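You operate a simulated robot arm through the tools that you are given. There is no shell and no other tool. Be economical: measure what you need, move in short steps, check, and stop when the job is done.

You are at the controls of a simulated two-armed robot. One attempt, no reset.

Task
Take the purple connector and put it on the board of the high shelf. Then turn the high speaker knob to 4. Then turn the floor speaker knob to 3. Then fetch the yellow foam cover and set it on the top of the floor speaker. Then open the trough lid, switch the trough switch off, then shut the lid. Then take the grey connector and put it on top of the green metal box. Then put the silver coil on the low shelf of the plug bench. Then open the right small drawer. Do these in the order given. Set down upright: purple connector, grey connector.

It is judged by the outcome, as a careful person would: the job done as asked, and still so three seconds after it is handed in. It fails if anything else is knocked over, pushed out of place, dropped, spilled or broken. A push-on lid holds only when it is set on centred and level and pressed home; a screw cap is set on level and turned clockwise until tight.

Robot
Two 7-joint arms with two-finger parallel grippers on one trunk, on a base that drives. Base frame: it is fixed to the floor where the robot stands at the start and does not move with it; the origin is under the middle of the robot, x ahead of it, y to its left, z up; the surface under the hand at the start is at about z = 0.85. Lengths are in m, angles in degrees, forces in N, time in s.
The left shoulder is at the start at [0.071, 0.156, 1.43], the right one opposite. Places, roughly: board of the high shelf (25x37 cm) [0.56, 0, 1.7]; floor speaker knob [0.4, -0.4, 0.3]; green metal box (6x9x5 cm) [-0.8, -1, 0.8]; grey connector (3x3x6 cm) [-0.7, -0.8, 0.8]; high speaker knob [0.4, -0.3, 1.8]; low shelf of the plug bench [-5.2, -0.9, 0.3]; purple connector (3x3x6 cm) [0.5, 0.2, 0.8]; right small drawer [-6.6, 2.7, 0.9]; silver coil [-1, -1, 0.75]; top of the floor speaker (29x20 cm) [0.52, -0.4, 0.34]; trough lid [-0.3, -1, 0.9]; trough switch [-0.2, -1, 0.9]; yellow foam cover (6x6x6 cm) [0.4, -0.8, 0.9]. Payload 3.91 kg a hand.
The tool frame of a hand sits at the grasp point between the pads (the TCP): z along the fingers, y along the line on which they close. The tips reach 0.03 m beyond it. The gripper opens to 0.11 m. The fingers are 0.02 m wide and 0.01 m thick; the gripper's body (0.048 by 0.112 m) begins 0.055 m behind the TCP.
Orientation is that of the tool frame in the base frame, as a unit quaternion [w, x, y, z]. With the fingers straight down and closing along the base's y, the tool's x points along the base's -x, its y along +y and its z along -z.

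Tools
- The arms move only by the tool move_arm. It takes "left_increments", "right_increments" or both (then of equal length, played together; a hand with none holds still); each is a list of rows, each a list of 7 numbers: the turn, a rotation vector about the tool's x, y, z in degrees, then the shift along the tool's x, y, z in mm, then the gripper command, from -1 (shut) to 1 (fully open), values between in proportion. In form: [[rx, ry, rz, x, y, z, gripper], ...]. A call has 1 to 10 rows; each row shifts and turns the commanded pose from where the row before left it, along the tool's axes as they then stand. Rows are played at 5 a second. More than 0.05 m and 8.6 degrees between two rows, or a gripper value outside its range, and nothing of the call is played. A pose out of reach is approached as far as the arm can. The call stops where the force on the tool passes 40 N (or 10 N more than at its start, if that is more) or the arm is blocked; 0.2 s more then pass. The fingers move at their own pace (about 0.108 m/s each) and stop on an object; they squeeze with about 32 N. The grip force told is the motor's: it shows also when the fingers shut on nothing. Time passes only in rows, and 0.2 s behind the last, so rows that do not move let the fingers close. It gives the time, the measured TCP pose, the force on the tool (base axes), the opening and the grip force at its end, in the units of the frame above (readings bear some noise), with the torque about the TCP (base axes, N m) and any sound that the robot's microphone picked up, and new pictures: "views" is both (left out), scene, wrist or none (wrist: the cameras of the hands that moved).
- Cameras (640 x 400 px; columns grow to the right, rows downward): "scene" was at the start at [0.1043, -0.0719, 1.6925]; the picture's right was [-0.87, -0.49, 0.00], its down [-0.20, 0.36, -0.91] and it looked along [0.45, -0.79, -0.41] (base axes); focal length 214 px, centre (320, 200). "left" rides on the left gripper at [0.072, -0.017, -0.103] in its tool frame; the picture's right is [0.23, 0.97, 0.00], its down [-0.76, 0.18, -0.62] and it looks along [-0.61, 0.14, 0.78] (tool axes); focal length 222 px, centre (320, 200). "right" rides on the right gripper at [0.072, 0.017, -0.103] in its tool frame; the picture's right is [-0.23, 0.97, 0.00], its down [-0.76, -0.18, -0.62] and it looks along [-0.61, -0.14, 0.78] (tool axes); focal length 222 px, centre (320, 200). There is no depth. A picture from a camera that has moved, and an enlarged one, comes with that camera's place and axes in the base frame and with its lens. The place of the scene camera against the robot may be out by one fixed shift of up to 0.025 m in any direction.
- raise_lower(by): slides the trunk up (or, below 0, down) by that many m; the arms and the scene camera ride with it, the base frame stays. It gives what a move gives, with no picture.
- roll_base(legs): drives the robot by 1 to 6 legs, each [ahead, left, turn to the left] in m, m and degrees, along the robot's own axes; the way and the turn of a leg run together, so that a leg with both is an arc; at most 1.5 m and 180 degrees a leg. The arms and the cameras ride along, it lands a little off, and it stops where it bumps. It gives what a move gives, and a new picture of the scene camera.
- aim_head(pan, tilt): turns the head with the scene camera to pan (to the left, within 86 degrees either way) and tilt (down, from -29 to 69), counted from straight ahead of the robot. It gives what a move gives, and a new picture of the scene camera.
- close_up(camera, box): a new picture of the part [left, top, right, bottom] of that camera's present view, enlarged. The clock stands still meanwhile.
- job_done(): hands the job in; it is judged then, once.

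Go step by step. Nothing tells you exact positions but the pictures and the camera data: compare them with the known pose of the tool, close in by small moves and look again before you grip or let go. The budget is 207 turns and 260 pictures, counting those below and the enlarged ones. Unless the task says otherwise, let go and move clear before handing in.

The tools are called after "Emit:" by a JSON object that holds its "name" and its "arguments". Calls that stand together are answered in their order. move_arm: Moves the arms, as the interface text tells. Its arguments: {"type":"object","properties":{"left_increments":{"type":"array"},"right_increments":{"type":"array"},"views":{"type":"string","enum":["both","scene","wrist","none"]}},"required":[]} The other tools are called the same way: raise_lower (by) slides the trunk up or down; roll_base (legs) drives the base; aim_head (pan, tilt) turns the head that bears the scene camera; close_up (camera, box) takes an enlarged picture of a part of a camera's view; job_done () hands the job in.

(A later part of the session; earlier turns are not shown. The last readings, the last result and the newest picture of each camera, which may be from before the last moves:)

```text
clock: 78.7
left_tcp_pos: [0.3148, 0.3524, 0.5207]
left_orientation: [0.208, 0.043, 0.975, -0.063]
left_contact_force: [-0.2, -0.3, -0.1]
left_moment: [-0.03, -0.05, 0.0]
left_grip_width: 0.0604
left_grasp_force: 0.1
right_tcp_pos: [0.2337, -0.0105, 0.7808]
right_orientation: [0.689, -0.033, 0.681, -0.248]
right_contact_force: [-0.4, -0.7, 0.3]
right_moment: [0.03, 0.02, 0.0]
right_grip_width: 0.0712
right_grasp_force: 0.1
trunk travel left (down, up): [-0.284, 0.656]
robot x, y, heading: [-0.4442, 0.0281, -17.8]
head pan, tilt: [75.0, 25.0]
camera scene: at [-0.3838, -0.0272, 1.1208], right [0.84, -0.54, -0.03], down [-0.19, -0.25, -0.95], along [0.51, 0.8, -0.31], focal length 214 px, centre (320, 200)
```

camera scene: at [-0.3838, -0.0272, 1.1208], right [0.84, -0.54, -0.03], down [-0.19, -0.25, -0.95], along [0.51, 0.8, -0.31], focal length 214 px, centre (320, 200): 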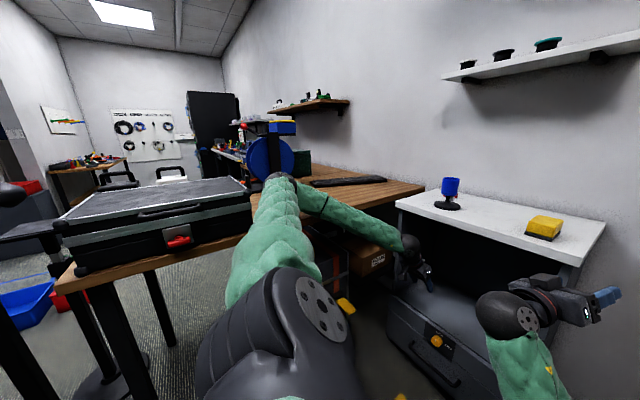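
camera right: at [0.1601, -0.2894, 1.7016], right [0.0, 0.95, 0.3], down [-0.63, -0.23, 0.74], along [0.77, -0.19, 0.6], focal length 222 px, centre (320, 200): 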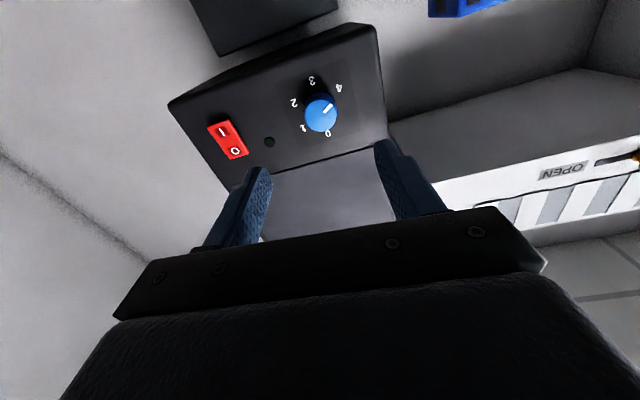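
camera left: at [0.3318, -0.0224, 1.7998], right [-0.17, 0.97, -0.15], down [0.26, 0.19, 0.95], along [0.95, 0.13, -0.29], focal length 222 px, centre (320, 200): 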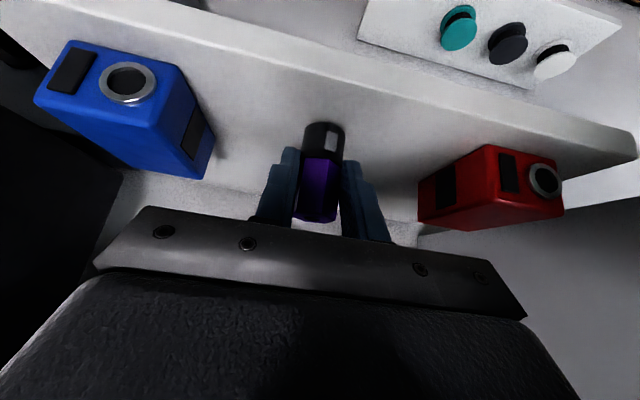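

The motion is odd; I need to see the right arm's elbow too before doing more.

Emit:
{"name": "aim_head", "arguments": {"pan": -45, "tilt": 55}}

Emit:
{"name": "aim_head", "arguments": {"pan": 45, "tilt": 60}}

```text
clock: 80.7
left_tcp_pos: [0.317, 0.3535, 0.5194]
left_orientation: [0.209, 0.042, 0.975, -0.063]
left_contact_force: [0.2, -0.1, 0.1]
left_moment: [0.01, -0.01, -0.03]
left_grip_width: 0.0604
left_grasp_force: 0.0
right_tcp_pos: [0.2332, -0.012, 0.7813]
right_orientation: [0.688, -0.033, 0.681, -0.248]
right_contact_force: [-0.9, 0.0, 0.0]
right_moment: [-0.01, 0.02, 0.02]
right_grip_width: 0.0714
right_grasp_force: 0.0
trunk travel left (down, up): [-0.284, 0.656]
robot x, y, heading: [-0.4426, 0.0259, -17.7]
head pan, tilt: [-45.0, 55.0]
camera scene: at [-0.3986, -0.1624, 1.06], right [-0.89, -0.45, -0.09], down [-0.35, 0.79, -0.5], along [0.3, -0.41, -0.86], focal length 214 px, centre (320, 200)
```

scene: 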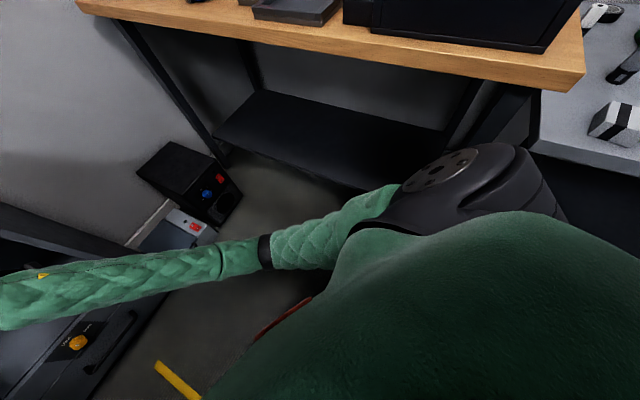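

```text
clock: 82.4
left_tcp_pos: [0.3176, 0.3526, 0.521]
left_orientation: [0.209, 0.043, 0.975, -0.063]
left_contact_force: [-0.5, 0.3, -0.5]
left_moment: [0.02, 0.0, 0.0]
left_grip_width: 0.0605
left_grasp_force: 0.1
right_tcp_pos: [0.2347, -0.0114, 0.7814]
right_orientation: [0.688, -0.033, 0.681, -0.247]
right_contact_force: [0.5, 0.6, -0.2]
right_moment: [0.0, 0.01, -0.01]
right_grip_width: 0.0715
right_grasp_force: 0.0
trunk travel left (down, up): [-0.284, 0.656]
robot x, y, heading: [-0.4454, 0.0296, -17.7]
head pan, tilt: [45.0, 60.0]
camera scene: at [-0.372, -0.0677, 1.0662], right [0.46, -0.89, -0.08], down [-0.75, -0.33, -0.57], along [0.48, 0.33, -0.81], focal length 214 px, centre (320, 200)
```

scene: 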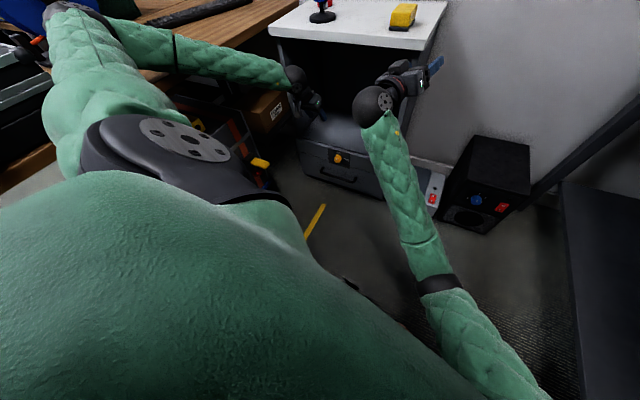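

The right arm is free; the left elbow is what's propped on the left desk. I'll draw the left hand back, right and up in small steps to lift/slide that elbow off.

Emit:
{"name": "move_arm", "arguments": {"left_increments": [[0, 0, 0, 15, -20, -25, 0.1], [0, 0, 0, 15, -20, -25, 0.1], [0, 0, 0, 15, -20, -25, 0.1], [0, 0, 0, 15, -20, -25, 0.1]], "views": "scene"}}

```text
clock: 82.7
left_tcp_pos: [0.3164, 0.3784, 0.4553]
left_orientation: [0.179, 0.025, 0.981, -0.072]
left_contact_force: [-4.6, -0.8, 9.4]
left_moment: [0.17, -0.1, 0.09]
left_grip_width: 0.0605
left_grasp_force: 0.1
right_tcp_pos: [0.25, 0.0367, 0.7637]
right_orientation: [0.686, -0.058, 0.67, -0.279]
right_contact_force: [1.0, 0.1, -2.9]
right_moment: [-0.06, -0.23, -0.02]
right_grip_width: 0.0715
right_grasp_force: 0.1
trunk travel left (down, up): [-0.284, 0.656]
robot x, y, heading: [-0.4387, 0.0208, -19.0]
head pan, tilt: [45.0, 60.0]
stopped in row 1 (left hand): the arm was blocked; the commanded pose is now the measured one
camera scene: at [-0.3688, -0.1031, 1.066], right [0.44, -0.89, -0.11], down [-0.75, -0.3, -0.58], along [0.49, 0.34, -0.81], focal length 214 px, centre (320, 200)
```

scene: 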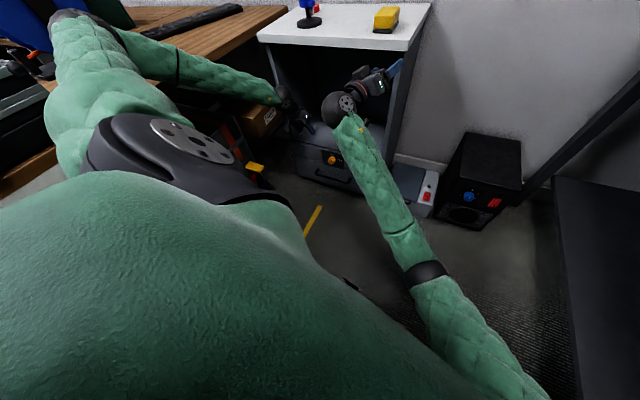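

I now doubt the elbow: it's too high and inboard to touch the desk. Something behind-left of the body may be the obstacle, so I'll look there.

Emit:
{"name": "aim_head", "arguments": {"pan": 86, "tilt": 60}}

Emit:
{"name": "aim_head", "arguments": {"pan": -86, "tilt": 60}}

```text
clock: 83.8
left_tcp_pos: [0.3146, 0.3713, 0.453]
left_orientation: [0.176, 0.034, 0.981, -0.074]
left_contact_force: [0.2, -0.3, 0.3]
left_moment: [0.03, -0.01, 0.01]
left_grip_width: 0.0607
left_grasp_force: 0.1
right_tcp_pos: [0.243, 0.0365, 0.7721]
right_orientation: [0.69, -0.054, 0.664, -0.282]
right_contact_force: [-0.2, -0.7, 0.2]
right_moment: [0.01, -0.03, -0.01]
right_grip_width: 0.0714
right_grasp_force: 0.0
trunk travel left (down, up): [-0.284, 0.656]
robot x, y, heading: [-0.4392, 0.024, -20.1]
head pan, tilt: [85.9, 60.0]
camera scene: at [-0.409, -0.0651, 1.0703], right [0.91, -0.41, -0.01], down [-0.32, -0.71, -0.62], along [0.25, 0.57, -0.78], focal length 214 px, centre (320, 200)
```

scene: 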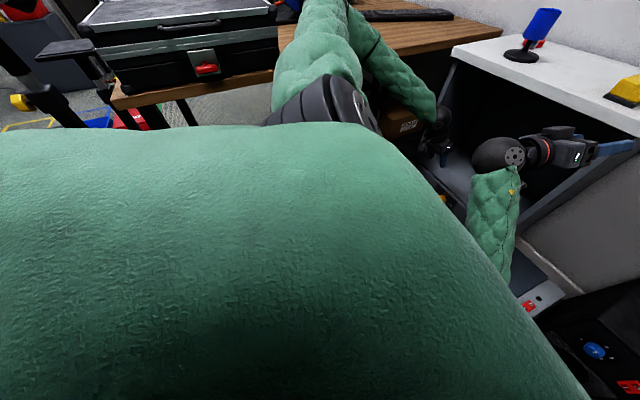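

```text
clock: 86.4
left_tcp_pos: [0.3154, 0.3712, 0.4531]
left_orientation: [0.176, 0.033, 0.981, -0.074]
left_contact_force: [0.4, -0.5, 0.4]
left_moment: [0.04, 0.02, 0.02]
left_grip_width: 0.0605
left_grasp_force: 0.0
right_tcp_pos: [0.243, 0.0367, 0.7716]
right_orientation: [0.69, -0.055, 0.664, -0.282]
right_contact_force: [-0.4, -0.2, -0.3]
right_moment: [-0.01, -0.02, -0.03]
right_grip_width: 0.0715
right_grasp_force: 0.2
trunk travel left (down, up): [-0.284, 0.656]
robot x, y, heading: [-0.4365, 0.0233, -20.0]
head pan, tilt: [-85.9, 60.0]
camera scene: at [-0.4536, -0.1886, 1.0508], right [-0.96, 0.27, -0.01], down [0.26, 0.89, -0.37], along [-0.09, -0.36, -0.93], focal length 214 px, centre (320, 200)
```

scene: 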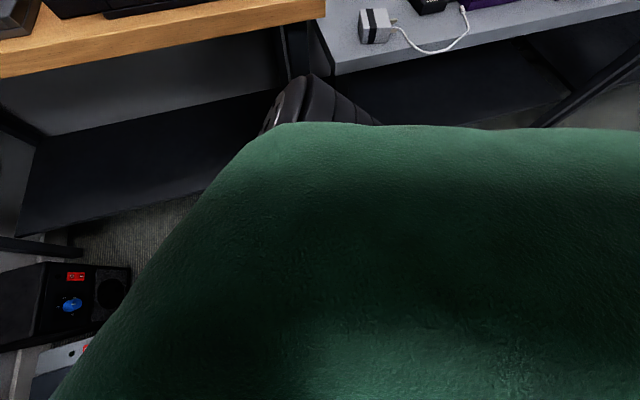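

Triangulating, the left desk is at z≈0.81 with its edge at y≈0.60, which matches the left elbow's underside at the block. So the elbow is propped on that desk; I'll ease the base to the right to slide it off.

Emit:
{"name": "roll_base", "arguments": {"legs": [[0.02, -0.06, 0]]}}

Emit:
{"name": "aim_head", "arguments": {"pan": 75, "tilt": 20}}

```text
clock: 87.1
left_tcp_pos: [0.2701, 0.3963, 0.2675]
left_orientation: [0.163, -0.015, 0.981, -0.103]
left_contact_force: [-8.3, 1.1, -6.9]
left_moment: [-0.14, -0.89, 0.15]
left_grip_width: 0.061
left_grasp_force: 0.0
right_tcp_pos: [0.2716, 0.1093, 0.7048]
right_orientation: [0.704, -0.119, 0.607, -0.35]
right_contact_force: [-0.6, -1.8, -0.8]
right_moment: [-0.03, -0.04, 0.15]
right_grip_width: 0.0714
right_grasp_force: 0.1
trunk travel left (down, up): [-0.284, 0.656]
robot x, y, heading: [-0.4309, 0.0227, -19.1]
head pan, tilt: [-85.9, 60.0]
stopped in leg 1: the robot was blocked; the commanded pose is now the measured one
camera scene: at [-0.4566, -0.2536, 1.0454], right [-0.97, 0.26, -0.01], down [0.25, 0.92, -0.31], along [-0.07, -0.3, -0.95], focal length 214 px, centre (320, 200)
```

scene: 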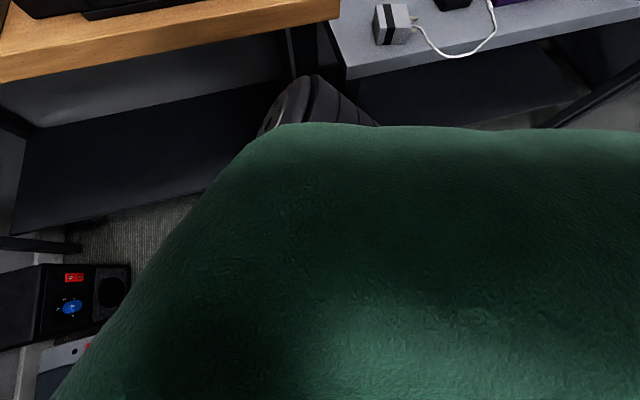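

```text
clock: 89.6
left_tcp_pos: [0.2961, 0.3543, 0.2524]
left_orientation: [0.165, 0.003, 0.978, -0.127]
left_contact_force: [0.5, -1.1, 0.6]
left_moment: [0.0, -0.01, 0.0]
left_grip_width: 0.0603
left_grasp_force: 0.1
right_tcp_pos: [0.2745, 0.0912, 0.6858]
right_orientation: [0.69, -0.123, 0.608, -0.374]
right_contact_force: [0.2, -1.0, 0.5]
right_moment: [0.02, 0.01, -0.01]
right_grip_width: 0.0715
right_grasp_force: 0.1
trunk travel left (down, up): [-0.284, 0.656]
robot x, y, heading: [-0.4359, 0.0053, -21.1]
head pan, tilt: [75.0, 20.0]
camera scene: at [-0.3932, -0.1054, 1.1331], right [0.81, -0.59, -0.04], down [-0.14, -0.12, -0.98], along [0.57, 0.8, -0.18], focal length 214 px, centre (320, 200)
```

scene: 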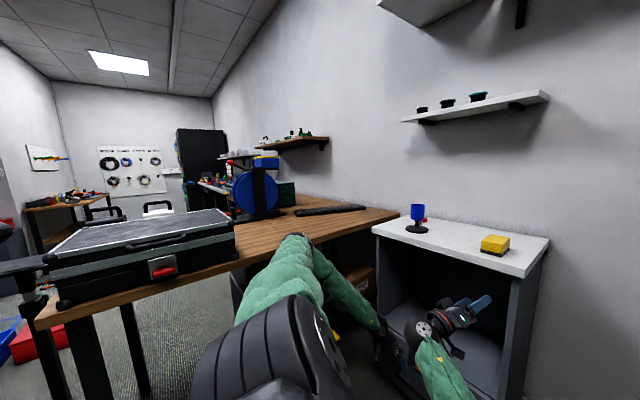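

The elbow is off the desk now. Both hands are close to the white cabinet (front edge x≈0.34), so I'll back straight off a little.

Emit:
{"name": "roll_base", "arguments": {"legs": [[-0.08, -0.03, 0]]}}

```text
clock: 90.3
left_tcp_pos: [0.2792, 0.3644, 0.0483]
left_orientation: [0.1, -0.084, 0.967, -0.218]
left_contact_force: [-73.7, 79.4, 106.7]
left_moment: [6.87, 4.1, 1.52]
left_grip_width: 0.0744
left_grasp_force: 15.8
right_tcp_pos: [0.3461, 0.1463, 0.5124]
right_orientation: [0.618, -0.225, 0.581, -0.48]
right_contact_force: [0.1, 0.7, 1.8]
right_moment: [0.05, 0.24, -0.01]
right_grip_width: 0.0715
right_grasp_force: 0.1
trunk travel left (down, up): [-0.284, 0.656]
robot x, y, heading: [-0.4406, -0.0018, -22.4]
head pan, tilt: [75.0, 20.0]
stopped in leg 1: the robot was blocked; the commanded pose is now the measured one
camera scene: at [-0.3443, 0.0222, 1.116], right [0.8, -0.61, -0.01], down [-0.19, -0.24, -0.95], along [0.57, 0.76, -0.31], focal length 214 px, centre (320, 200)
```

scene: 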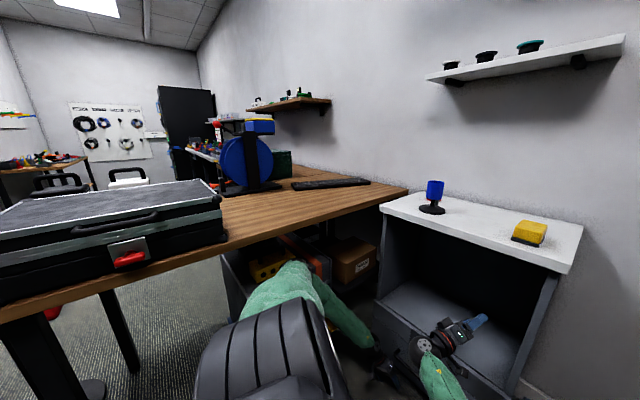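

The robot has dropped back upright, but the left hand is down at floor level. Lifting the left hand gently.

Emit:
{"name": "move_arm", "arguments": {"left_increments": [[0, 0, 0, 5, -8, -20, 0.1], [0, 0, 0, 8, -12, -30, 0.1], [0, 0, 0, 8, -12, -30, 0.1], [0, 0, 0, 8, -12, -30, 0.1], [0, 0, 0, 8, -12, -30, 0.1]], "views": "both"}}

```text
clock: 91.7
left_tcp_pos: [0.2197, 0.2758, 0.1614]
left_orientation: [0.087, -0.012, 0.961, -0.263]
left_contact_force: [-0.3, 0.2, -0.1]
left_moment: [0.0, 0.03, 0.0]
left_grip_width: 0.0606
left_grasp_force: 0.2
right_tcp_pos: [0.3484, 0.1364, 0.5224]
right_orientation: [0.611, -0.209, 0.591, -0.484]
right_contact_force: [0.4, 1.0, -1.0]
right_moment: [0.02, -0.03, -0.03]
right_grip_width: 0.0717
right_grasp_force: 0.1
trunk travel left (down, up): [-0.284, 0.656]
robot x, y, heading: [-0.439, 0.0091, -25.3]
head pan, tilt: [75.0, 20.0]
stopped in row 5 (left hand): the arm was blocked; the commanded pose is now the measured one
camera scene: at [-0.322, 0.0699, 1.1111], right [0.76, -0.65, 0.0], down [-0.22, -0.26, -0.94], along [0.61, 0.72, -0.35], focal length 214 px, centre (320, 200)
camera left: at [0.1295, 0.3084, 0.2454], right [-0.2, 0.82, -0.53], down [0.64, 0.52, 0.56], along [0.74, -0.23, -0.64], focal length 222 px, centre (320, 200)
```

scene: 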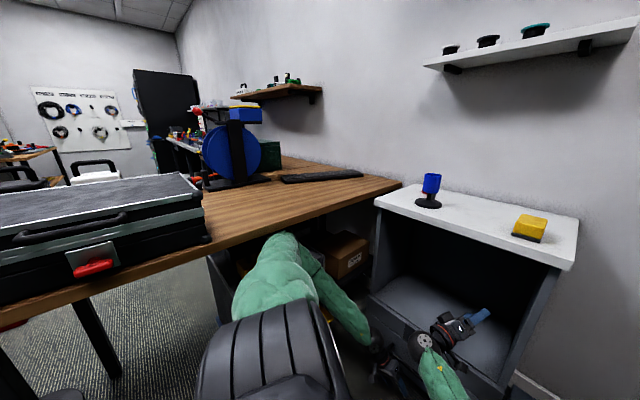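
left: 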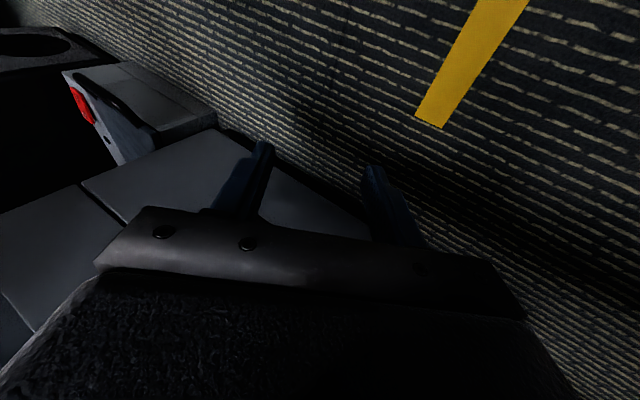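

The left elbow seems to be just below the desk edge. I'll shift the base back and to the right to bring both arms clear of desk and cabinet.

Emit:
{"name": "roll_base", "arguments": {"legs": [[-0.057, -0.115, 0]]}}

Emit:
{"name": "aim_head", "arguments": {"pan": 70, "tilt": 40}}

```text
clock: 93.0
left_tcp_pos: [0.1182, 0.2049, 0.1608]
left_orientation: [0.09, -0.016, 0.962, -0.256]
left_contact_force: [0.3, -0.5, 0.1]
left_moment: [0.0, 0.03, 0.01]
left_grip_width: 0.0605
left_grasp_force: 0.0
right_tcp_pos: [0.2464, 0.0584, 0.5233]
right_orientation: [0.614, -0.208, 0.59, -0.482]
right_contact_force: [0.5, 0.1, 0.2]
right_moment: [0.03, -0.04, -0.01]
right_grip_width: 0.0715
right_grasp_force: 0.0
trunk travel left (down, up): [-0.284, 0.656]
robot x, y, heading: [-0.5376, -0.0721, -24.8]
head pan, tilt: [75.0, 20.0]
camera scene: at [-0.4255, -0.0143, 1.1088], right [0.77, -0.64, 0.0], down [-0.22, -0.26, -0.94], along [0.6, 0.72, -0.34], focal length 214 px, centre (320, 200)
```

scene: 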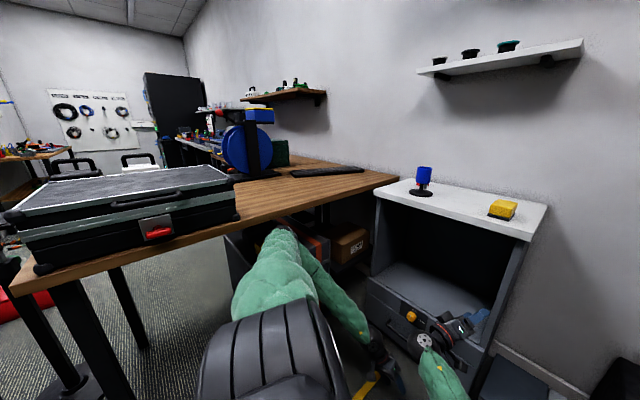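

```text
clock: 93.8
left_tcp_pos: [0.1186, 0.205, 0.1602]
left_orientation: [0.09, -0.017, 0.962, -0.256]
left_contact_force: [-0.2, 0.1, -0.3]
left_moment: [0.01, 0.03, -0.01]
left_grip_width: 0.0606
left_grasp_force: 0.1
right_tcp_pos: [0.2475, 0.0577, 0.5231]
right_orientation: [0.614, -0.208, 0.589, -0.482]
right_contact_force: [0.3, -0.3, -0.1]
right_moment: [0.0, 0.0, 0.0]
right_grip_width: 0.0713
right_grasp_force: 0.2
trunk travel left (down, up): [-0.284, 0.656]
robot x, y, heading: [-0.5381, -0.0755, -24.8]
head pan, tilt: [70.0, 40.0]
camera scene: at [-0.4251, -0.0255, 1.0771], right [0.71, -0.71, 0.0], down [-0.45, -0.46, -0.77], along [0.54, 0.54, -0.64], focal length 214 px, centre (320, 200)
```

scene: 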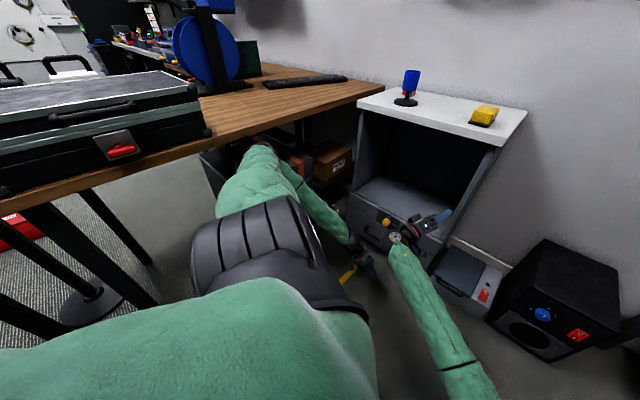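

The robot is free and level again and nothing looks displaced. Restoring hand orientations: right hand straight forward, left hand down-forward and higher.

Emit:
{"name": "move_arm", "arguments": {"right_increments": [[-2.92, 0.27, 7.36, 0, 0, 0, 0.3], [-2.92, 0.27, 7.36, 0, 0, 0, 0.3], [-2.92, 0.27, 7.36, 0, 0, 0, 0.3], [-2.92, 0.27, 7.36, 0, 0, 0, 0.3], [-2.92, 0.27, 7.36, 0, 0, 0, 0.3], [-2.92, 0.27, 7.36, 0, 0, 0, 0.3], [-2.92, 0.27, 7.36, 0, 0, 0, 0.3], [-2.92, 0.27, 7.36, 0, 0, 0, 0.3]], "left_increments": [[-3.5, -3, 1.4, 0, 0, -25, 0.1], [-3.5, -3, 1.4, 0, 0, -25, 0.1], [-3.5, -3, 1.4, 0, 0, -25, 0.1], [-3.5, -3, 1.4, 0, 0, -25, 0.1], [-3.5, -3, 1.4, 0, 0, -25, 0.1], [-3.5, -3, 1.4, 0, 0, -25, 0.1], [-3.5, -3, 1.4, 0, 0, -25, 0.1], [-3.5, -3, 1.4, 0, 0, -25, 0.1]], "views": "scene"}}

```text
clock: 94.9
left_tcp_pos: [0.0955, 0.1246, 0.2368]
left_orientation: [0.195, -0.02, 0.96, -0.201]
left_contact_force: [-0.2, -0.4, -0.6]
left_moment: [0.01, 0.03, -0.03]
left_grip_width: 0.0605
left_grasp_force: 0.1
right_tcp_pos: [0.2908, -0.0505, 0.5526]
right_orientation: [0.695, -0.098, 0.646, -0.3]
right_contact_force: [0.3, 0.6, -0.5]
right_moment: [-0.01, -0.01, -0.03]
right_grip_width: 0.0716
right_grasp_force: 0.0
trunk travel left (down, up): [-0.284, 0.656]
robot x, y, heading: [-0.533, -0.0885, -27.2]
head pan, tilt: [70.0, 40.0]
stopped in row 5 (left hand): the arm was blocked; the commanded pose is now the measured one
camera scene: at [-0.4161, -0.0451, 1.0798], right [0.68, -0.74, -0.01], down [-0.48, -0.43, -0.77], along [0.56, 0.52, -0.64], focal length 214 px, centre (320, 200)
```

scene: 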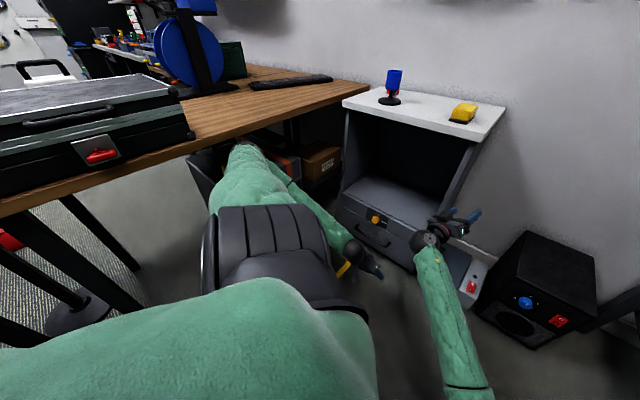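

The left elbow is still caught under the desk edge. Turning the base right swings it clear.

Emit:
{"name": "roll_base", "arguments": {"legs": [[0, 0, -20]]}}

Emit:
{"name": "move_arm", "arguments": {"left_increments": [[0, 0, 0, 0, -10, -25, 0.1], [0, 0, 0, 0, -10, -25, 0.1], [0, 0, 0, 0, -10, -25, 0.1], [0, 0, 0, 0, -10, -25, 0.1]], "views": "scene"}}

```text
clock: 96.4
left_tcp_pos: [0.1312, -0.0985, 0.2364]
left_orientation: [0.16, 0.148, 0.948, -0.232]
left_contact_force: [-0.1, -0.1, -0.1]
left_moment: [-0.02, 0.01, 0.03]
left_grip_width: 0.0605
left_grasp_force: 0.0
right_tcp_pos: [0.2516, -0.3295, 0.5512]
right_orientation: [0.633, 0.014, 0.652, -0.416]
right_contact_force: [0.2, -0.1, -0.2]
right_moment: [-0.02, -0.01, 0.03]
right_grip_width: 0.0718
right_grasp_force: 0.0
trunk travel left (down, up): [-0.284, 0.656]
robot x, y, heading: [-0.5352, -0.0804, -47.3]
head pan, tilt: [70.0, 40.0]
camera scene: at [-0.4137, -0.0772, 1.077], right [0.38, -0.92, 0.0], down [-0.59, -0.25, -0.77], along [0.71, 0.29, -0.64], focal length 214 px, centre (320, 200)
```

scene: 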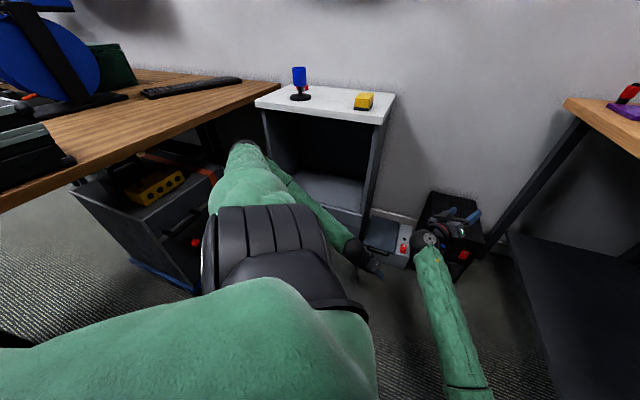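

```text
clock: 97.4
left_tcp_pos: [0.102, -0.0925, 0.3417]
left_orientation: [0.17, 0.149, 0.944, -0.24]
left_contact_force: [-3.9, 4.0, -5.1]
left_moment: [-0.48, -0.34, 0.05]
left_grip_width: 0.0605
left_grasp_force: 0.1
right_tcp_pos: [0.2515, -0.3296, 0.5502]
right_orientation: [0.633, 0.013, 0.652, -0.417]
right_contact_force: [0.1, 0.5, 0.3]
right_moment: [0.01, -0.03, 0.04]
right_grip_width: 0.0719
right_grasp_force: 0.1
trunk travel left (down, up): [-0.284, 0.656]
robot x, y, heading: [-0.5328, -0.0835, -47.2]
head pan, tilt: [70.0, 40.0]
camera scene: at [-0.4135, -0.0764, 1.0768], right [0.38, -0.92, 0.0], down [-0.59, -0.25, -0.77], along [0.71, 0.29, -0.64], focal length 214 px, centre (320, 200)
```

scene: 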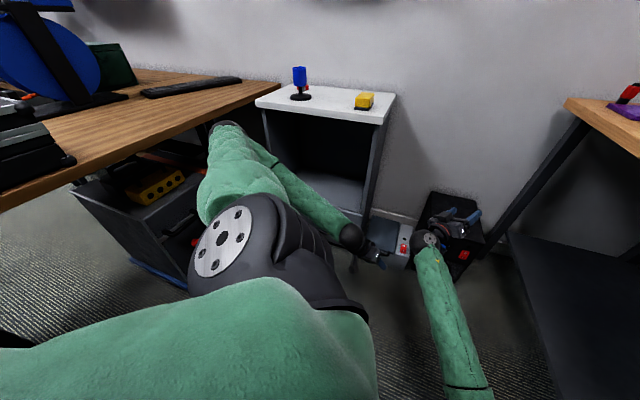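

Lifting works now. Bringing the left hand in front of the body (to the robot's right) so its elbow tucks in.

Emit:
{"name": "move_arm", "arguments": {"left_increments": [[0, 0, 0, 21, -33, 6, 0.1], [0, 0, 0, 21, -33, 6, 0.1], [0, 0, 0, 21, -33, 6, 0.1], [0, 0, 0, 21, -33, 6, 0.1], [0, 0, 0, 21, -33, 6, 0.1], [0, 0, 0, 21, -33, 6, 0.1]], "views": "scene"}}

```text
clock: 99.0
left_tcp_pos: [-0.0168, -0.1843, 0.3394]
left_orientation: [0.2, 0.223, 0.939, -0.168]
left_contact_force: [-0.6, 0.3, -0.6]
left_moment: [0.01, 0.01, 0.0]
left_grip_width: 0.0605
left_grasp_force: 0.1
left hand out of reach, approached as far as the arm can: row 6
right_tcp_pos: [0.252, -0.3315, 0.5497]
right_orientation: [0.632, 0.014, 0.652, -0.418]
right_contact_force: [-0.1, 0.0, 0.6]
right_moment: [0.0, -0.03, -0.05]
right_grip_width: 0.0714
right_grasp_force: 0.0
trunk travel left (down, up): [-0.284, 0.656]
robot x, y, heading: [-0.5327, -0.0832, -47.2]
head pan, tilt: [70.0, 40.0]
stopped in row 6 (left hand): the arm was blocked; the commanded pose is now the measured one
camera scene: at [-0.4135, -0.0777, 1.0772], right [0.38, -0.92, 0.0], down [-0.59, -0.25, -0.77], along [0.71, 0.29, -0.64], focal length 214 px, centre (320, 200)
```

scene: 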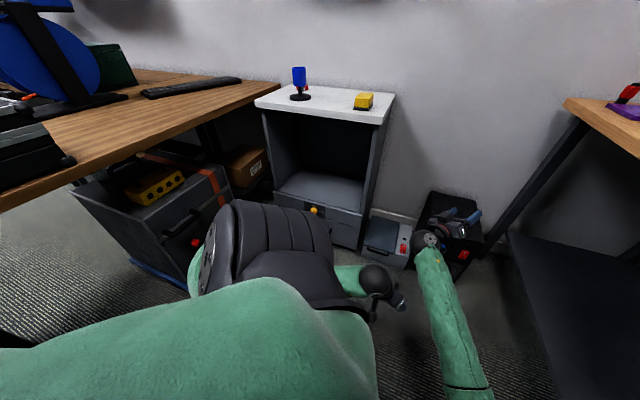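

The left elbow is tucked now. Raising the left hand a bit and checking the left side.

Emit:
{"name": "move_arm", "arguments": {"left_increments": [[0, 0, 0, -18, -9, -34, 0.1], [0, 0, 0, -18, -9, -34, 0.1], [0, 0, 0, -18, -9, -34, 0.1], [0, 0, 0, -18, -9, -34, 0.1], [0, 0, 0, -18, -9, -34, 0.1]], "views": "none"}}

Emit:
{"name": "aim_head", "arguments": {"pan": 80, "tilt": 55}}

Emit:
{"name": "aim_head", "arguments": {"pan": 0, "tilt": 55}}

```text
clock: 99.8
left_tcp_pos: [0.0055, -0.1947, 0.4128]
left_orientation: [0.196, 0.226, 0.94, -0.167]
left_contact_force: [-1.6, 2.1, 0.0]
left_moment: [-0.14, -0.06, -0.04]
left_grip_width: 0.0604
left_grasp_force: 0.0
left hand out of reach, approached as far as the arm can: row 2, 3
right_tcp_pos: [0.2517, -0.3346, 0.5501]
right_orientation: [0.633, 0.014, 0.652, -0.417]
right_contact_force: [0.1, -0.4, 0.1]
right_moment: [0.0, 0.01, 0.0]
right_grip_width: 0.0715
right_grasp_force: 0.0
trunk travel left (down, up): [-0.284, 0.656]
robot x, y, heading: [-0.5343, -0.0852, -47.4]
head pan, tilt: [70.0, 40.0]
stopped in row 3 (left hand): the force on the tool passed its limit at 60 N (the readings are from after the stop); the commanded pose is now the measured one
```

```text
clock: 100.6
left_tcp_pos: [0.0041, -0.1939, 0.4141]
left_orientation: [0.196, 0.225, 0.94, -0.165]
left_contact_force: [-3.7, 4.0, 1.1]
left_moment: [-0.25, -0.24, -0.19]
left_grip_width: 0.0607
left_grasp_force: 0.0
right_tcp_pos: [0.2539, -0.333, 0.5512]
right_orientation: [0.633, 0.016, 0.652, -0.417]
right_contact_force: [1.1, 0.1, 0.4]
right_moment: [0.01, 0.01, -0.03]
right_grip_width: 0.0716
right_grasp_force: 0.1
trunk travel left (down, up): [-0.284, 0.656]
robot x, y, heading: [-0.5383, -0.0848, -47.3]
head pan, tilt: [80.0, 55.0]
camera scene: at [-0.4315, -0.0713, 1.0564], right [0.54, -0.84, 0.0], down [-0.69, -0.44, -0.57], along [0.48, 0.31, -0.82], focal length 214 px, centre (320, 200)
```

scene: 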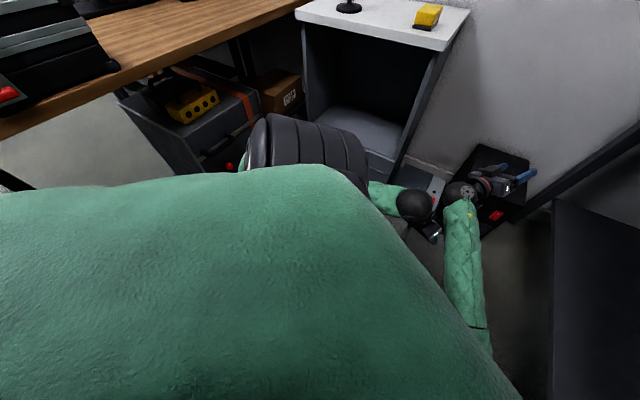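

```text
clock: 102.1
left_tcp_pos: [0.0049, -0.1948, 0.4121]
left_orientation: [0.196, 0.225, 0.94, -0.166]
left_contact_force: [-5.6, 7.0, -0.6]
left_moment: [-0.48, -0.38, -0.29]
left_grip_width: 0.0603
left_grasp_force: 0.1
right_tcp_pos: [0.2515, -0.3342, 0.5517]
right_orientation: [0.632, 0.016, 0.652, -0.418]
right_contact_force: [0.7, 0.5, -0.1]
right_moment: [-0.05, 0.04, 0.01]
right_grip_width: 0.0715
right_grasp_force: 0.2
trunk travel left (down, up): [-0.284, 0.656]
robot x, y, heading: [-0.5351, -0.0823, -47.4]
head pan, tilt: [0.0, 55.0]
camera scene: at [-0.4434, -0.1632, 1.0564], right [-0.74, -0.68, 0.0], down [-0.56, 0.6, -0.57], along [0.39, -0.42, -0.82], focal length 214 px, centre (320, 200)
```

scene: 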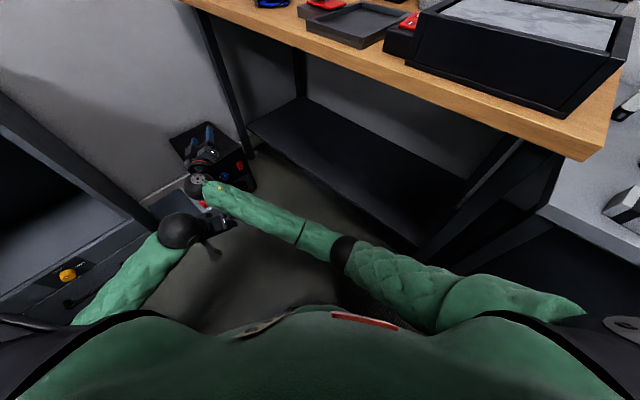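

The left hand is touching the right forearm. Backing it off, then turning the base left in stages.

Emit:
{"name": "move_arm", "arguments": {"left_increments": [[0, 0, 0, 35, 21, -23, 0.1], [0, 0, 0, 35, 21, -23, 0.1]], "views": "none"}}

Emit:
{"name": "roll_base", "arguments": {"legs": [[0, 0, 18]]}}

```text
clock: 102.7
left_tcp_pos: [-0.0111, -0.136, 0.3737]
left_orientation: [0.196, 0.225, 0.94, -0.165]
left_contact_force: [-0.3, 0.1, -0.4]
left_moment: [0.0, -0.02, -0.04]
left_grip_width: 0.0607
left_grasp_force: 0.1
left hand out of reach, approached as far as the arm can: row 1, 2
right_tcp_pos: [0.2515, -0.3348, 0.5512]
right_orientation: [0.632, 0.016, 0.652, -0.419]
right_contact_force: [0.6, -0.3, -0.6]
right_moment: [-0.04, 0.0, -0.03]
right_grip_width: 0.0717
right_grasp_force: 0.1
trunk travel left (down, up): [-0.284, 0.656]
robot x, y, heading: [-0.5348, -0.0849, -47.3]
head pan, tilt: [0.0, 55.0]
```

```text
clock: 104.1
left_tcp_pos: [-0.0209, 0.0303, 0.372]
left_orientation: [0.22, 0.075, 0.964, -0.133]
left_contact_force: [0.0, -0.3, -0.1]
left_moment: [-0.02, -0.01, -0.01]
left_grip_width: 0.0605
left_grasp_force: 0.1
right_tcp_pos: [0.2914, -0.0776, 0.5513]
right_orientation: [0.69, -0.087, 0.646, -0.313]
right_contact_force: [-0.8, 0.4, 1.1]
right_moment: [0.02, -0.03, -0.02]
right_grip_width: 0.0716
right_grasp_force: 0.1
trunk travel left (down, up): [-0.284, 0.656]
robot x, y, heading: [-0.5381, -0.0831, -29.3]
head pan, tilt: [0.0, 55.0]
camera scene: at [-0.4197, -0.1331, 1.0564], right [-0.49, -0.87, 0.0], down [-0.71, 0.4, -0.57], along [0.5, -0.28, -0.82], focal length 214 px, centre (320, 200)
```

scene: 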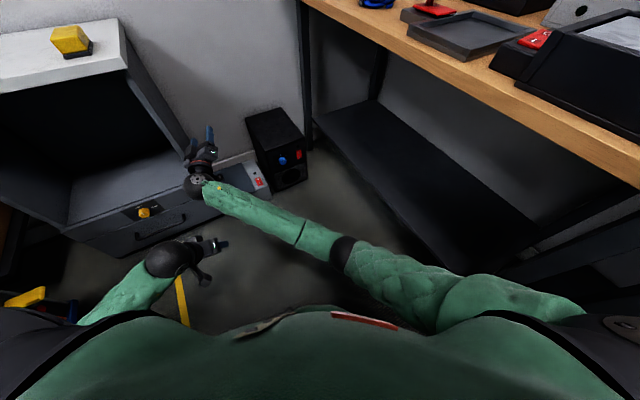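

Emit:
{"name": "move_arm", "arguments": {"right_increments": [[-3.13, 0.61, 5.5, 0, 0, -10, 0.3], [-3.13, 0.61, 5.5, 0, 0, -10, 0.3], [-3.13, 0.61, 5.5, 0, 0, -10, 0.3], [-3.13, 0.61, 5.5, 0, 0, -10, 0.3], [-3.13, 0.61, 5.5, 0, 0, -10, 0.3], [-3.13, 0.61, 5.5, 0, 0, -10, 0.3], [0, 0, 0, 0, -45, 0, 0.3], [0, 0, 0, 0, -45, 0, 0.3], [0, 0, 0, 0, -45, 0, 0.3], [0, 0, 0, 0, -45, 0, 0.3]], "views": "none"}}

Emit:
{"name": "roll_base", "arguments": {"legs": [[0, -0.05, 12]]}}

```text
clock: 105.3
left_tcp_pos: [-0.019, 0.0296, 0.3736]
left_orientation: [0.22, 0.075, 0.963, -0.134]
left_contact_force: [-0.4, 0.3, 0.1]
left_moment: [0.01, -0.03, 0.0]
left_grip_width: 0.0606
left_grasp_force: 0.1
right_tcp_pos: [0.284, -0.1293, 0.6092]
right_orientation: [0.742, -0.054, 0.653, -0.142]
right_contact_force: [-0.3, 0.3, 0.1]
right_moment: [0.0, -0.02, -0.01]
right_grip_width: 0.0717
right_grasp_force: 0.1
trunk travel left (down, up): [-0.284, 0.656]
robot x, y, heading: [-0.5378, -0.0826, -29.4]
head pan, tilt: [0.0, 55.0]
stopped in row 5 (right hand): the arm was blocked; the commanded pose is now the measured one
```

```text
clock: 106.4
left_tcp_pos: [-0.0757, 0.0907, 0.3731]
left_orientation: [0.232, -0.029, 0.966, -0.109]
left_contact_force: [0.2, -0.2, 0.4]
left_moment: [-0.01, -0.01, 0.01]
left_grip_width: 0.0607
left_grasp_force: 0.1
right_tcp_pos: [0.2541, 0.001, 0.6097]
right_orientation: [0.752, -0.124, 0.645, -0.058]
right_contact_force: [0.7, 0.0, 0.0]
right_moment: [-0.04, -0.01, -0.02]
right_grip_width: 0.0716
right_grasp_force: 0.0
trunk travel left (down, up): [-0.284, 0.656]
robot x, y, heading: [-0.5526, -0.1289, -16.8]
head pan, tilt: [0.0, 55.0]
camera scene: at [-0.4292, -0.1549, 1.0564], right [-0.29, -0.96, 0.0], down [-0.78, 0.24, -0.57], along [0.55, -0.17, -0.82], focal length 214 px, centre (320, 200)
```

scene: 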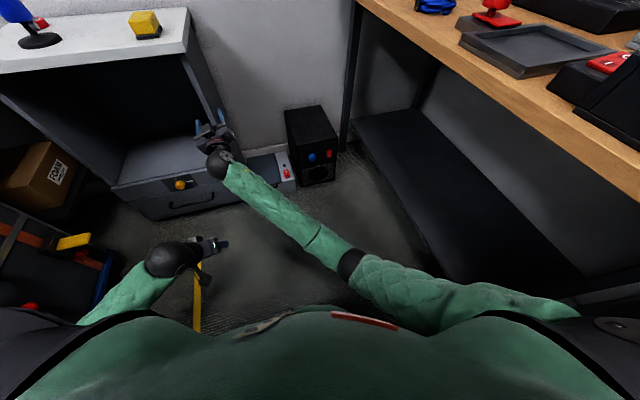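

Emit:
{"name": "move_arm", "arguments": {"right_increments": [[0, 0, 0, 10, -38, -5, 0.3], [0, 0, 0, 10, -38, -5, 0.3], [0, 0, 0, 20, -38, -5, 0.3], [0, 0, 0, 20, -38, -5, 0.3], [0, 0, 0, 20, -38, -5, 0.3], [0, 0, 0, 20, -38, -5, 0.3], [0, 0, 0, 20, -38, -5, 0.3]], "views": "scene"}}

```text
clock: 108.0
left_tcp_pos: [-0.0768, 0.0912, 0.3742]
left_orientation: [0.233, -0.029, 0.966, -0.109]
left_contact_force: [0.1, -0.1, -0.3]
left_moment: [0.01, 0.01, 0.01]
left_grip_width: 0.0603
left_grasp_force: 0.0
right_tcp_pos: [0.261, -0.286, 0.5577]
right_orientation: [0.752, -0.125, 0.644, -0.057]
right_contact_force: [-1.2, 0.2, -0.1]
right_moment: [0.02, 0.03, -0.07]
right_grip_width: 0.0715
right_grasp_force: 0.0
trunk travel left (down, up): [-0.284, 0.656]
robot x, y, heading: [-0.5521, -0.1276, -16.9]
head pan, tilt: [0.0, 55.0]
camera scene: at [-0.4293, -0.1547, 1.0564], right [-0.29, -0.96, 0.0], down [-0.78, 0.24, -0.57], along [0.55, -0.17, -0.82], focal length 214 px, centre (320, 200)
```

scene: 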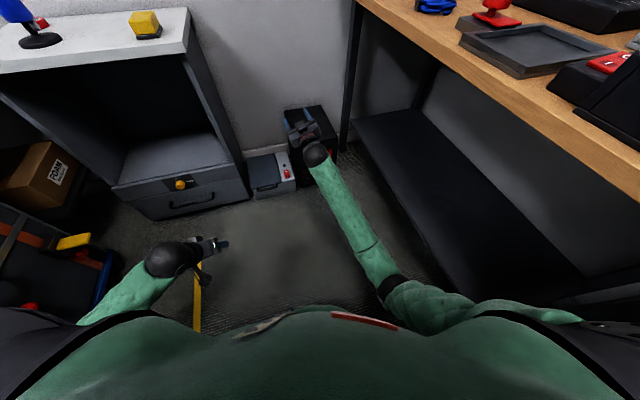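

Right hand now sits above the speaker front. Squaring its orientation and lowering toward knob height.

Emit:
{"name": "move_arm", "arguments": {"right_increments": [[1.9, 3.0, 5.1, 0, 0, 0, 0.3], [1.9, 3.0, 5.1, 0, 0, 0, 0.3], [1.9, 3.0, 5.1, 0, 0, 0, 0.3], [0, 0, 0, 44, -10, 0, 0.3], [0, 0, 0, 44, -10, 0, 0.3], [0, 0, 0, 44, -10, 0, 0.3], [0, 0, 0, 44, -10, 0, 0.3]], "views": "both"}}

```text
clock: 109.6
left_tcp_pos: [-0.075, 0.0898, 0.3737]
left_orientation: [0.231, -0.03, 0.967, -0.106]
left_contact_force: [0.4, 0.4, -0.2]
left_moment: [0.01, 0.01, 0.01]
left_grip_width: 0.0606
left_grasp_force: 0.1
right_tcp_pos: [0.2666, -0.3404, 0.3963]
right_orientation: [0.713, -0.001, 0.702, -0.009]
right_contact_force: [0.6, -0.4, 0.0]
right_moment: [-0.02, -0.01, 0.01]
right_grip_width: 0.0715
right_grasp_force: 0.1
trunk travel left (down, up): [-0.284, 0.656]
robot x, y, heading: [-0.554, -0.1304, -16.9]
head pan, tilt: [0.0, 55.0]
camera scene: at [-0.4272, -0.1577, 1.0567], right [-0.29, -0.96, 0.0], down [-0.78, 0.24, -0.57], along [0.55, -0.17, -0.82], focal length 214 px, centre (320, 200)
camera right: at [0.1654, -0.3236, 0.3219], right [0.01, 0.98, 0.21], down [-0.64, -0.16, 0.75], along [0.77, -0.14, 0.62], focal length 222 px, centre (320, 200)
```

scene: 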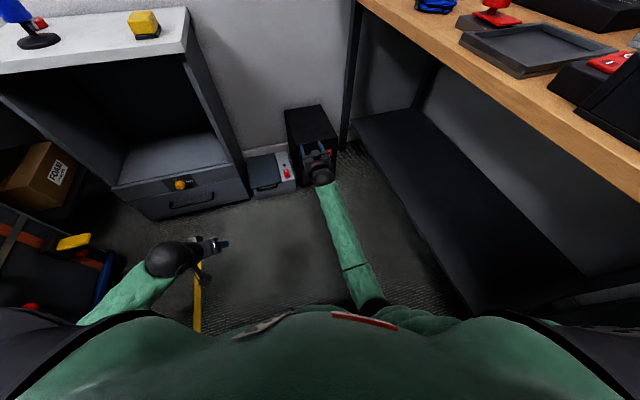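
right: 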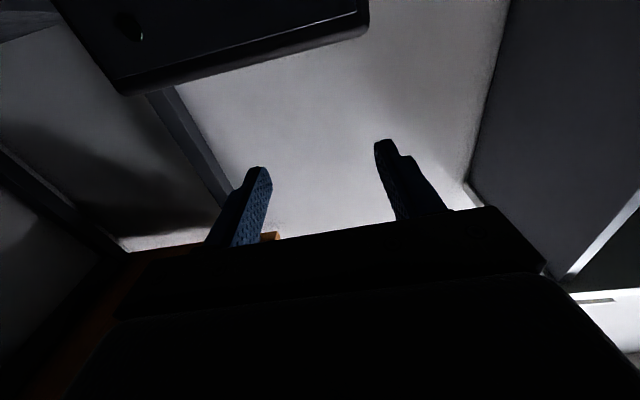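

Emit:
{"name": "move_arm", "arguments": {"right_increments": [[0, 0, 0, 40, -20, -10, 0.3], [0, 0, 0, 40, -20, -10, 0.3]], "views": "wrist"}}

Emit:
{"name": "close_up", "arguments": {"camera": "scene", "box": [260, 90, 380, 210]}}

```text
clock: 110.2
left_tcp_pos: [-0.0768, 0.0921, 0.375]
left_orientation: [0.232, -0.029, 0.966, -0.108]
left_contact_force: [-0.2, 0.6, 0.2]
left_moment: [-0.01, 0.02, -0.04]
left_grip_width: 0.0607
left_grasp_force: 0.0
right_tcp_pos: [0.2448, -0.367, 0.3137]
right_orientation: [0.709, 0.002, 0.705, -0.001]
right_contact_force: [0.4, 0.4, -0.1]
right_moment: [0.0, -0.02, -0.02]
right_grip_width: 0.0717
right_grasp_force: 0.1
trunk travel left (down, up): [-0.284, 0.656]
robot x, y, heading: [-0.553, -0.127, -17.0]
head pan, tilt: [0.0, 55.0]
camera right: at [0.142, -0.3491, 0.2414], right [0.0, 0.97, 0.23], down [-0.63, -0.17, 0.76], along [0.78, -0.15, 0.61], focal length 222 px, centre (320, 200)
```

right: 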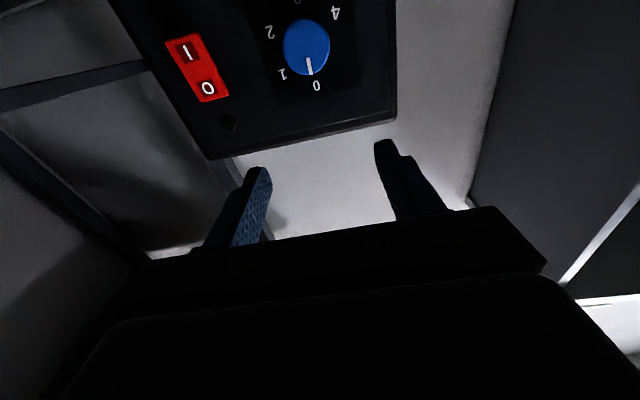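

```text
3.33 times, centred on (320, 150) of scene
camera zoom: at [-0.4284, -0.1545, 1.058], right [-0.29, -0.96, 0.0], down [-0.78, 0.24, -0.57], along [0.55, -0.17, -0.82], focal length 715 px, centre (320, 367)
```

zoom: 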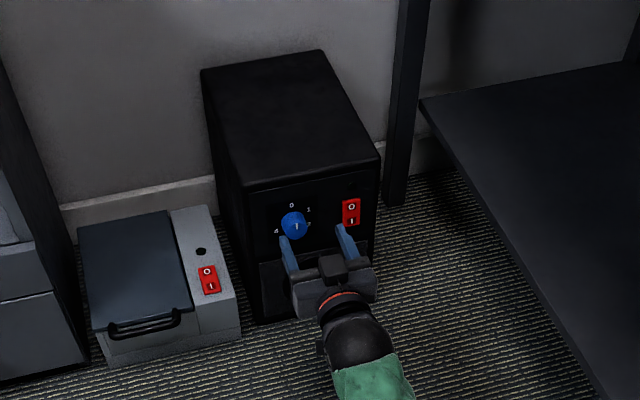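

The floor knob also points to 0; 3 is 180° clockwise. Knob face at about (0.35, -0.365, 0.255). Lowering to its axis and approaching.

Emit:
{"name": "move_arm", "arguments": {"right_increments": [[0, 0, 0, 30, 1, 10, 0.3], [0, 0, 0, 29, 1, 25, 0.3]], "views": "wrist"}}

Emit:
{"name": "close_up", "arguments": {"camera": "right", "box": [200, 20, 440, 170]}}

```text
clock: 110.8
left_tcp_pos: [-0.0769, 0.0912, 0.3717]
left_orientation: [0.232, -0.029, 0.966, -0.109]
left_contact_force: [-0.4, 0.6, -0.2]
left_moment: [-0.02, 0.04, 0.01]
left_grip_width: 0.0605
left_grasp_force: 0.1
right_tcp_pos: [0.269, -0.3639, 0.2417]
right_orientation: [0.706, 0.006, 0.709, 0.001]
right_contact_force: [-1.0, -0.2, 0.2]
right_moment: [0.01, 0.0, 0.02]
right_grip_width: 0.0715
right_grasp_force: 0.1
trunk travel left (down, up): [-0.284, 0.656]
robot x, y, heading: [-0.5564, -0.1308, -16.7]
head pan, tilt: [0.0, 55.0]
camera right: at [0.1667, -0.3451, 0.1698], right [0.01, 0.97, 0.24], down [-0.62, -0.18, 0.76], along [0.78, -0.15, 0.6], focal length 222 px, centre (320, 200)
```

right: 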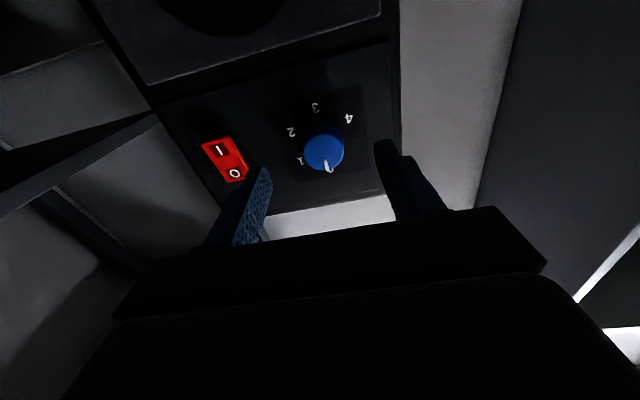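

```text
2.67 times, centred on (320, 95) of right
camera zoom: at [0.1667, -0.3451, 0.1698], right [0.01, 0.97, 0.24], down [-0.62, -0.18, 0.76], along [0.78, -0.15, 0.6], focal length 592 px, centre (320, 480)
```

zoom: 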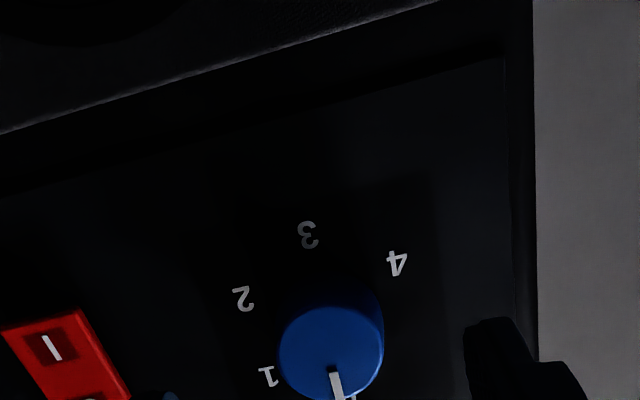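

Knob face refined: (0.341, -0.364, 0.254). Centring, rolling −60°, then advancing and gripping.

Emit:
{"name": "move_arm", "arguments": {"right_increments": [[0, 0, 0, -12, 0, 22, 0.3], [0, 0, -8.5, 0, 0, 0, 0.3], [0, 0, -8.5, 0, 0, 0, 0.3], [0, 0, -8.5, 0, 0, 0, 0.3], [0, 0, -8.5, 0, 0, 0, 0.3], [0, 0, -8.5, 0, 0, 0, 0.3], [0, 0, -8.5, 0, 0, 0, 0.3], [0, 0, -8.5, 0, 0, 0, 0.3]], "views": "wrist"}}

```text
clock: 112.6
left_tcp_pos: [-0.0757, 0.0904, 0.3733]
left_orientation: [0.232, -0.029, 0.966, -0.108]
left_contact_force: [-0.4, -0.1, 0.1]
left_moment: [0.03, 0.01, -0.01]
left_grip_width: 0.0605
left_grasp_force: 0.0
right_tcp_pos: [0.2945, -0.3666, 0.2573]
right_orientation: [0.612, -0.348, 0.617, -0.351]
right_contact_force: [0.2, -0.6, -0.1]
right_moment: [-0.05, 0.0, -0.05]
right_grip_width: 0.0715
right_grasp_force: 0.1
trunk travel left (down, up): [-0.284, 0.656]
robot x, y, heading: [-0.5569, -0.1253, -16.8]
head pan, tilt: [0.0, 55.0]
camera right: at [0.1911, -0.4197, 0.205], right [0.0, 0.69, -0.72], down [-0.62, 0.57, 0.54], along [0.79, 0.44, 0.43], focal length 222 px, centre (320, 200)
```

right: 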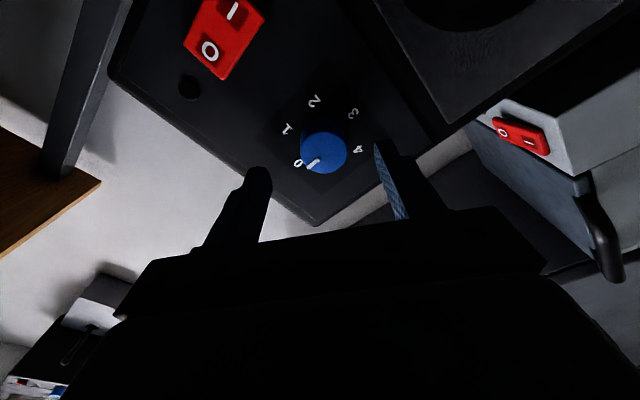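

Emit:
{"name": "move_arm", "arguments": {"right_increments": [[0, 0, 0, 1.5, 2.6, 16, 0.3], [0, 0, 0, 0, 0, 16, 0.3], [0, 0, 0, 0, 0, 0, -0.6], [0, 0, 0, 0, 0, 0, -1]], "views": "wrist"}}

```text
clock: 113.7
left_tcp_pos: [-0.075, 0.0886, 0.3735]
left_orientation: [0.233, -0.028, 0.966, -0.109]
left_contact_force: [-0.1, 0.9, 0.3]
left_moment: [-0.04, 0.02, -0.01]
left_grip_width: 0.0605
left_grasp_force: 0.0
right_tcp_pos: [0.3191, -0.3887, 0.2438]
right_orientation: [0.602, -0.351, 0.622, -0.357]
right_contact_force: [-1.0, -2.9, -0.7]
right_moment: [0.0, 0.03, -0.04]
right_grip_width: 0.0003
right_grasp_force: 38.0
trunk travel left (down, up): [-0.284, 0.656]
robot x, y, heading: [-0.559, -0.1268, -17.1]
head pan, tilt: [0.0, 55.0]
stopped in row 4 (right hand): the force on the tool passed its limit at 50 N (the readings are from after the stop); the commanded pose is now the measured one
camera right: at [0.2135, -0.4404, 0.1937], right [0.0, 0.68, -0.73], down [-0.6, 0.59, 0.54], along [0.8, 0.44, 0.41], focal length 222 px, centre (320, 200)
```

right: 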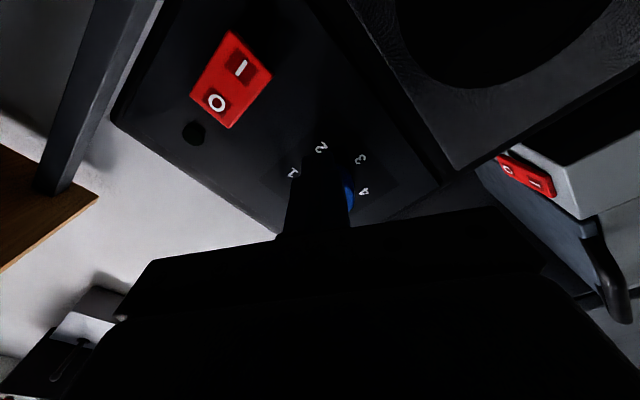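

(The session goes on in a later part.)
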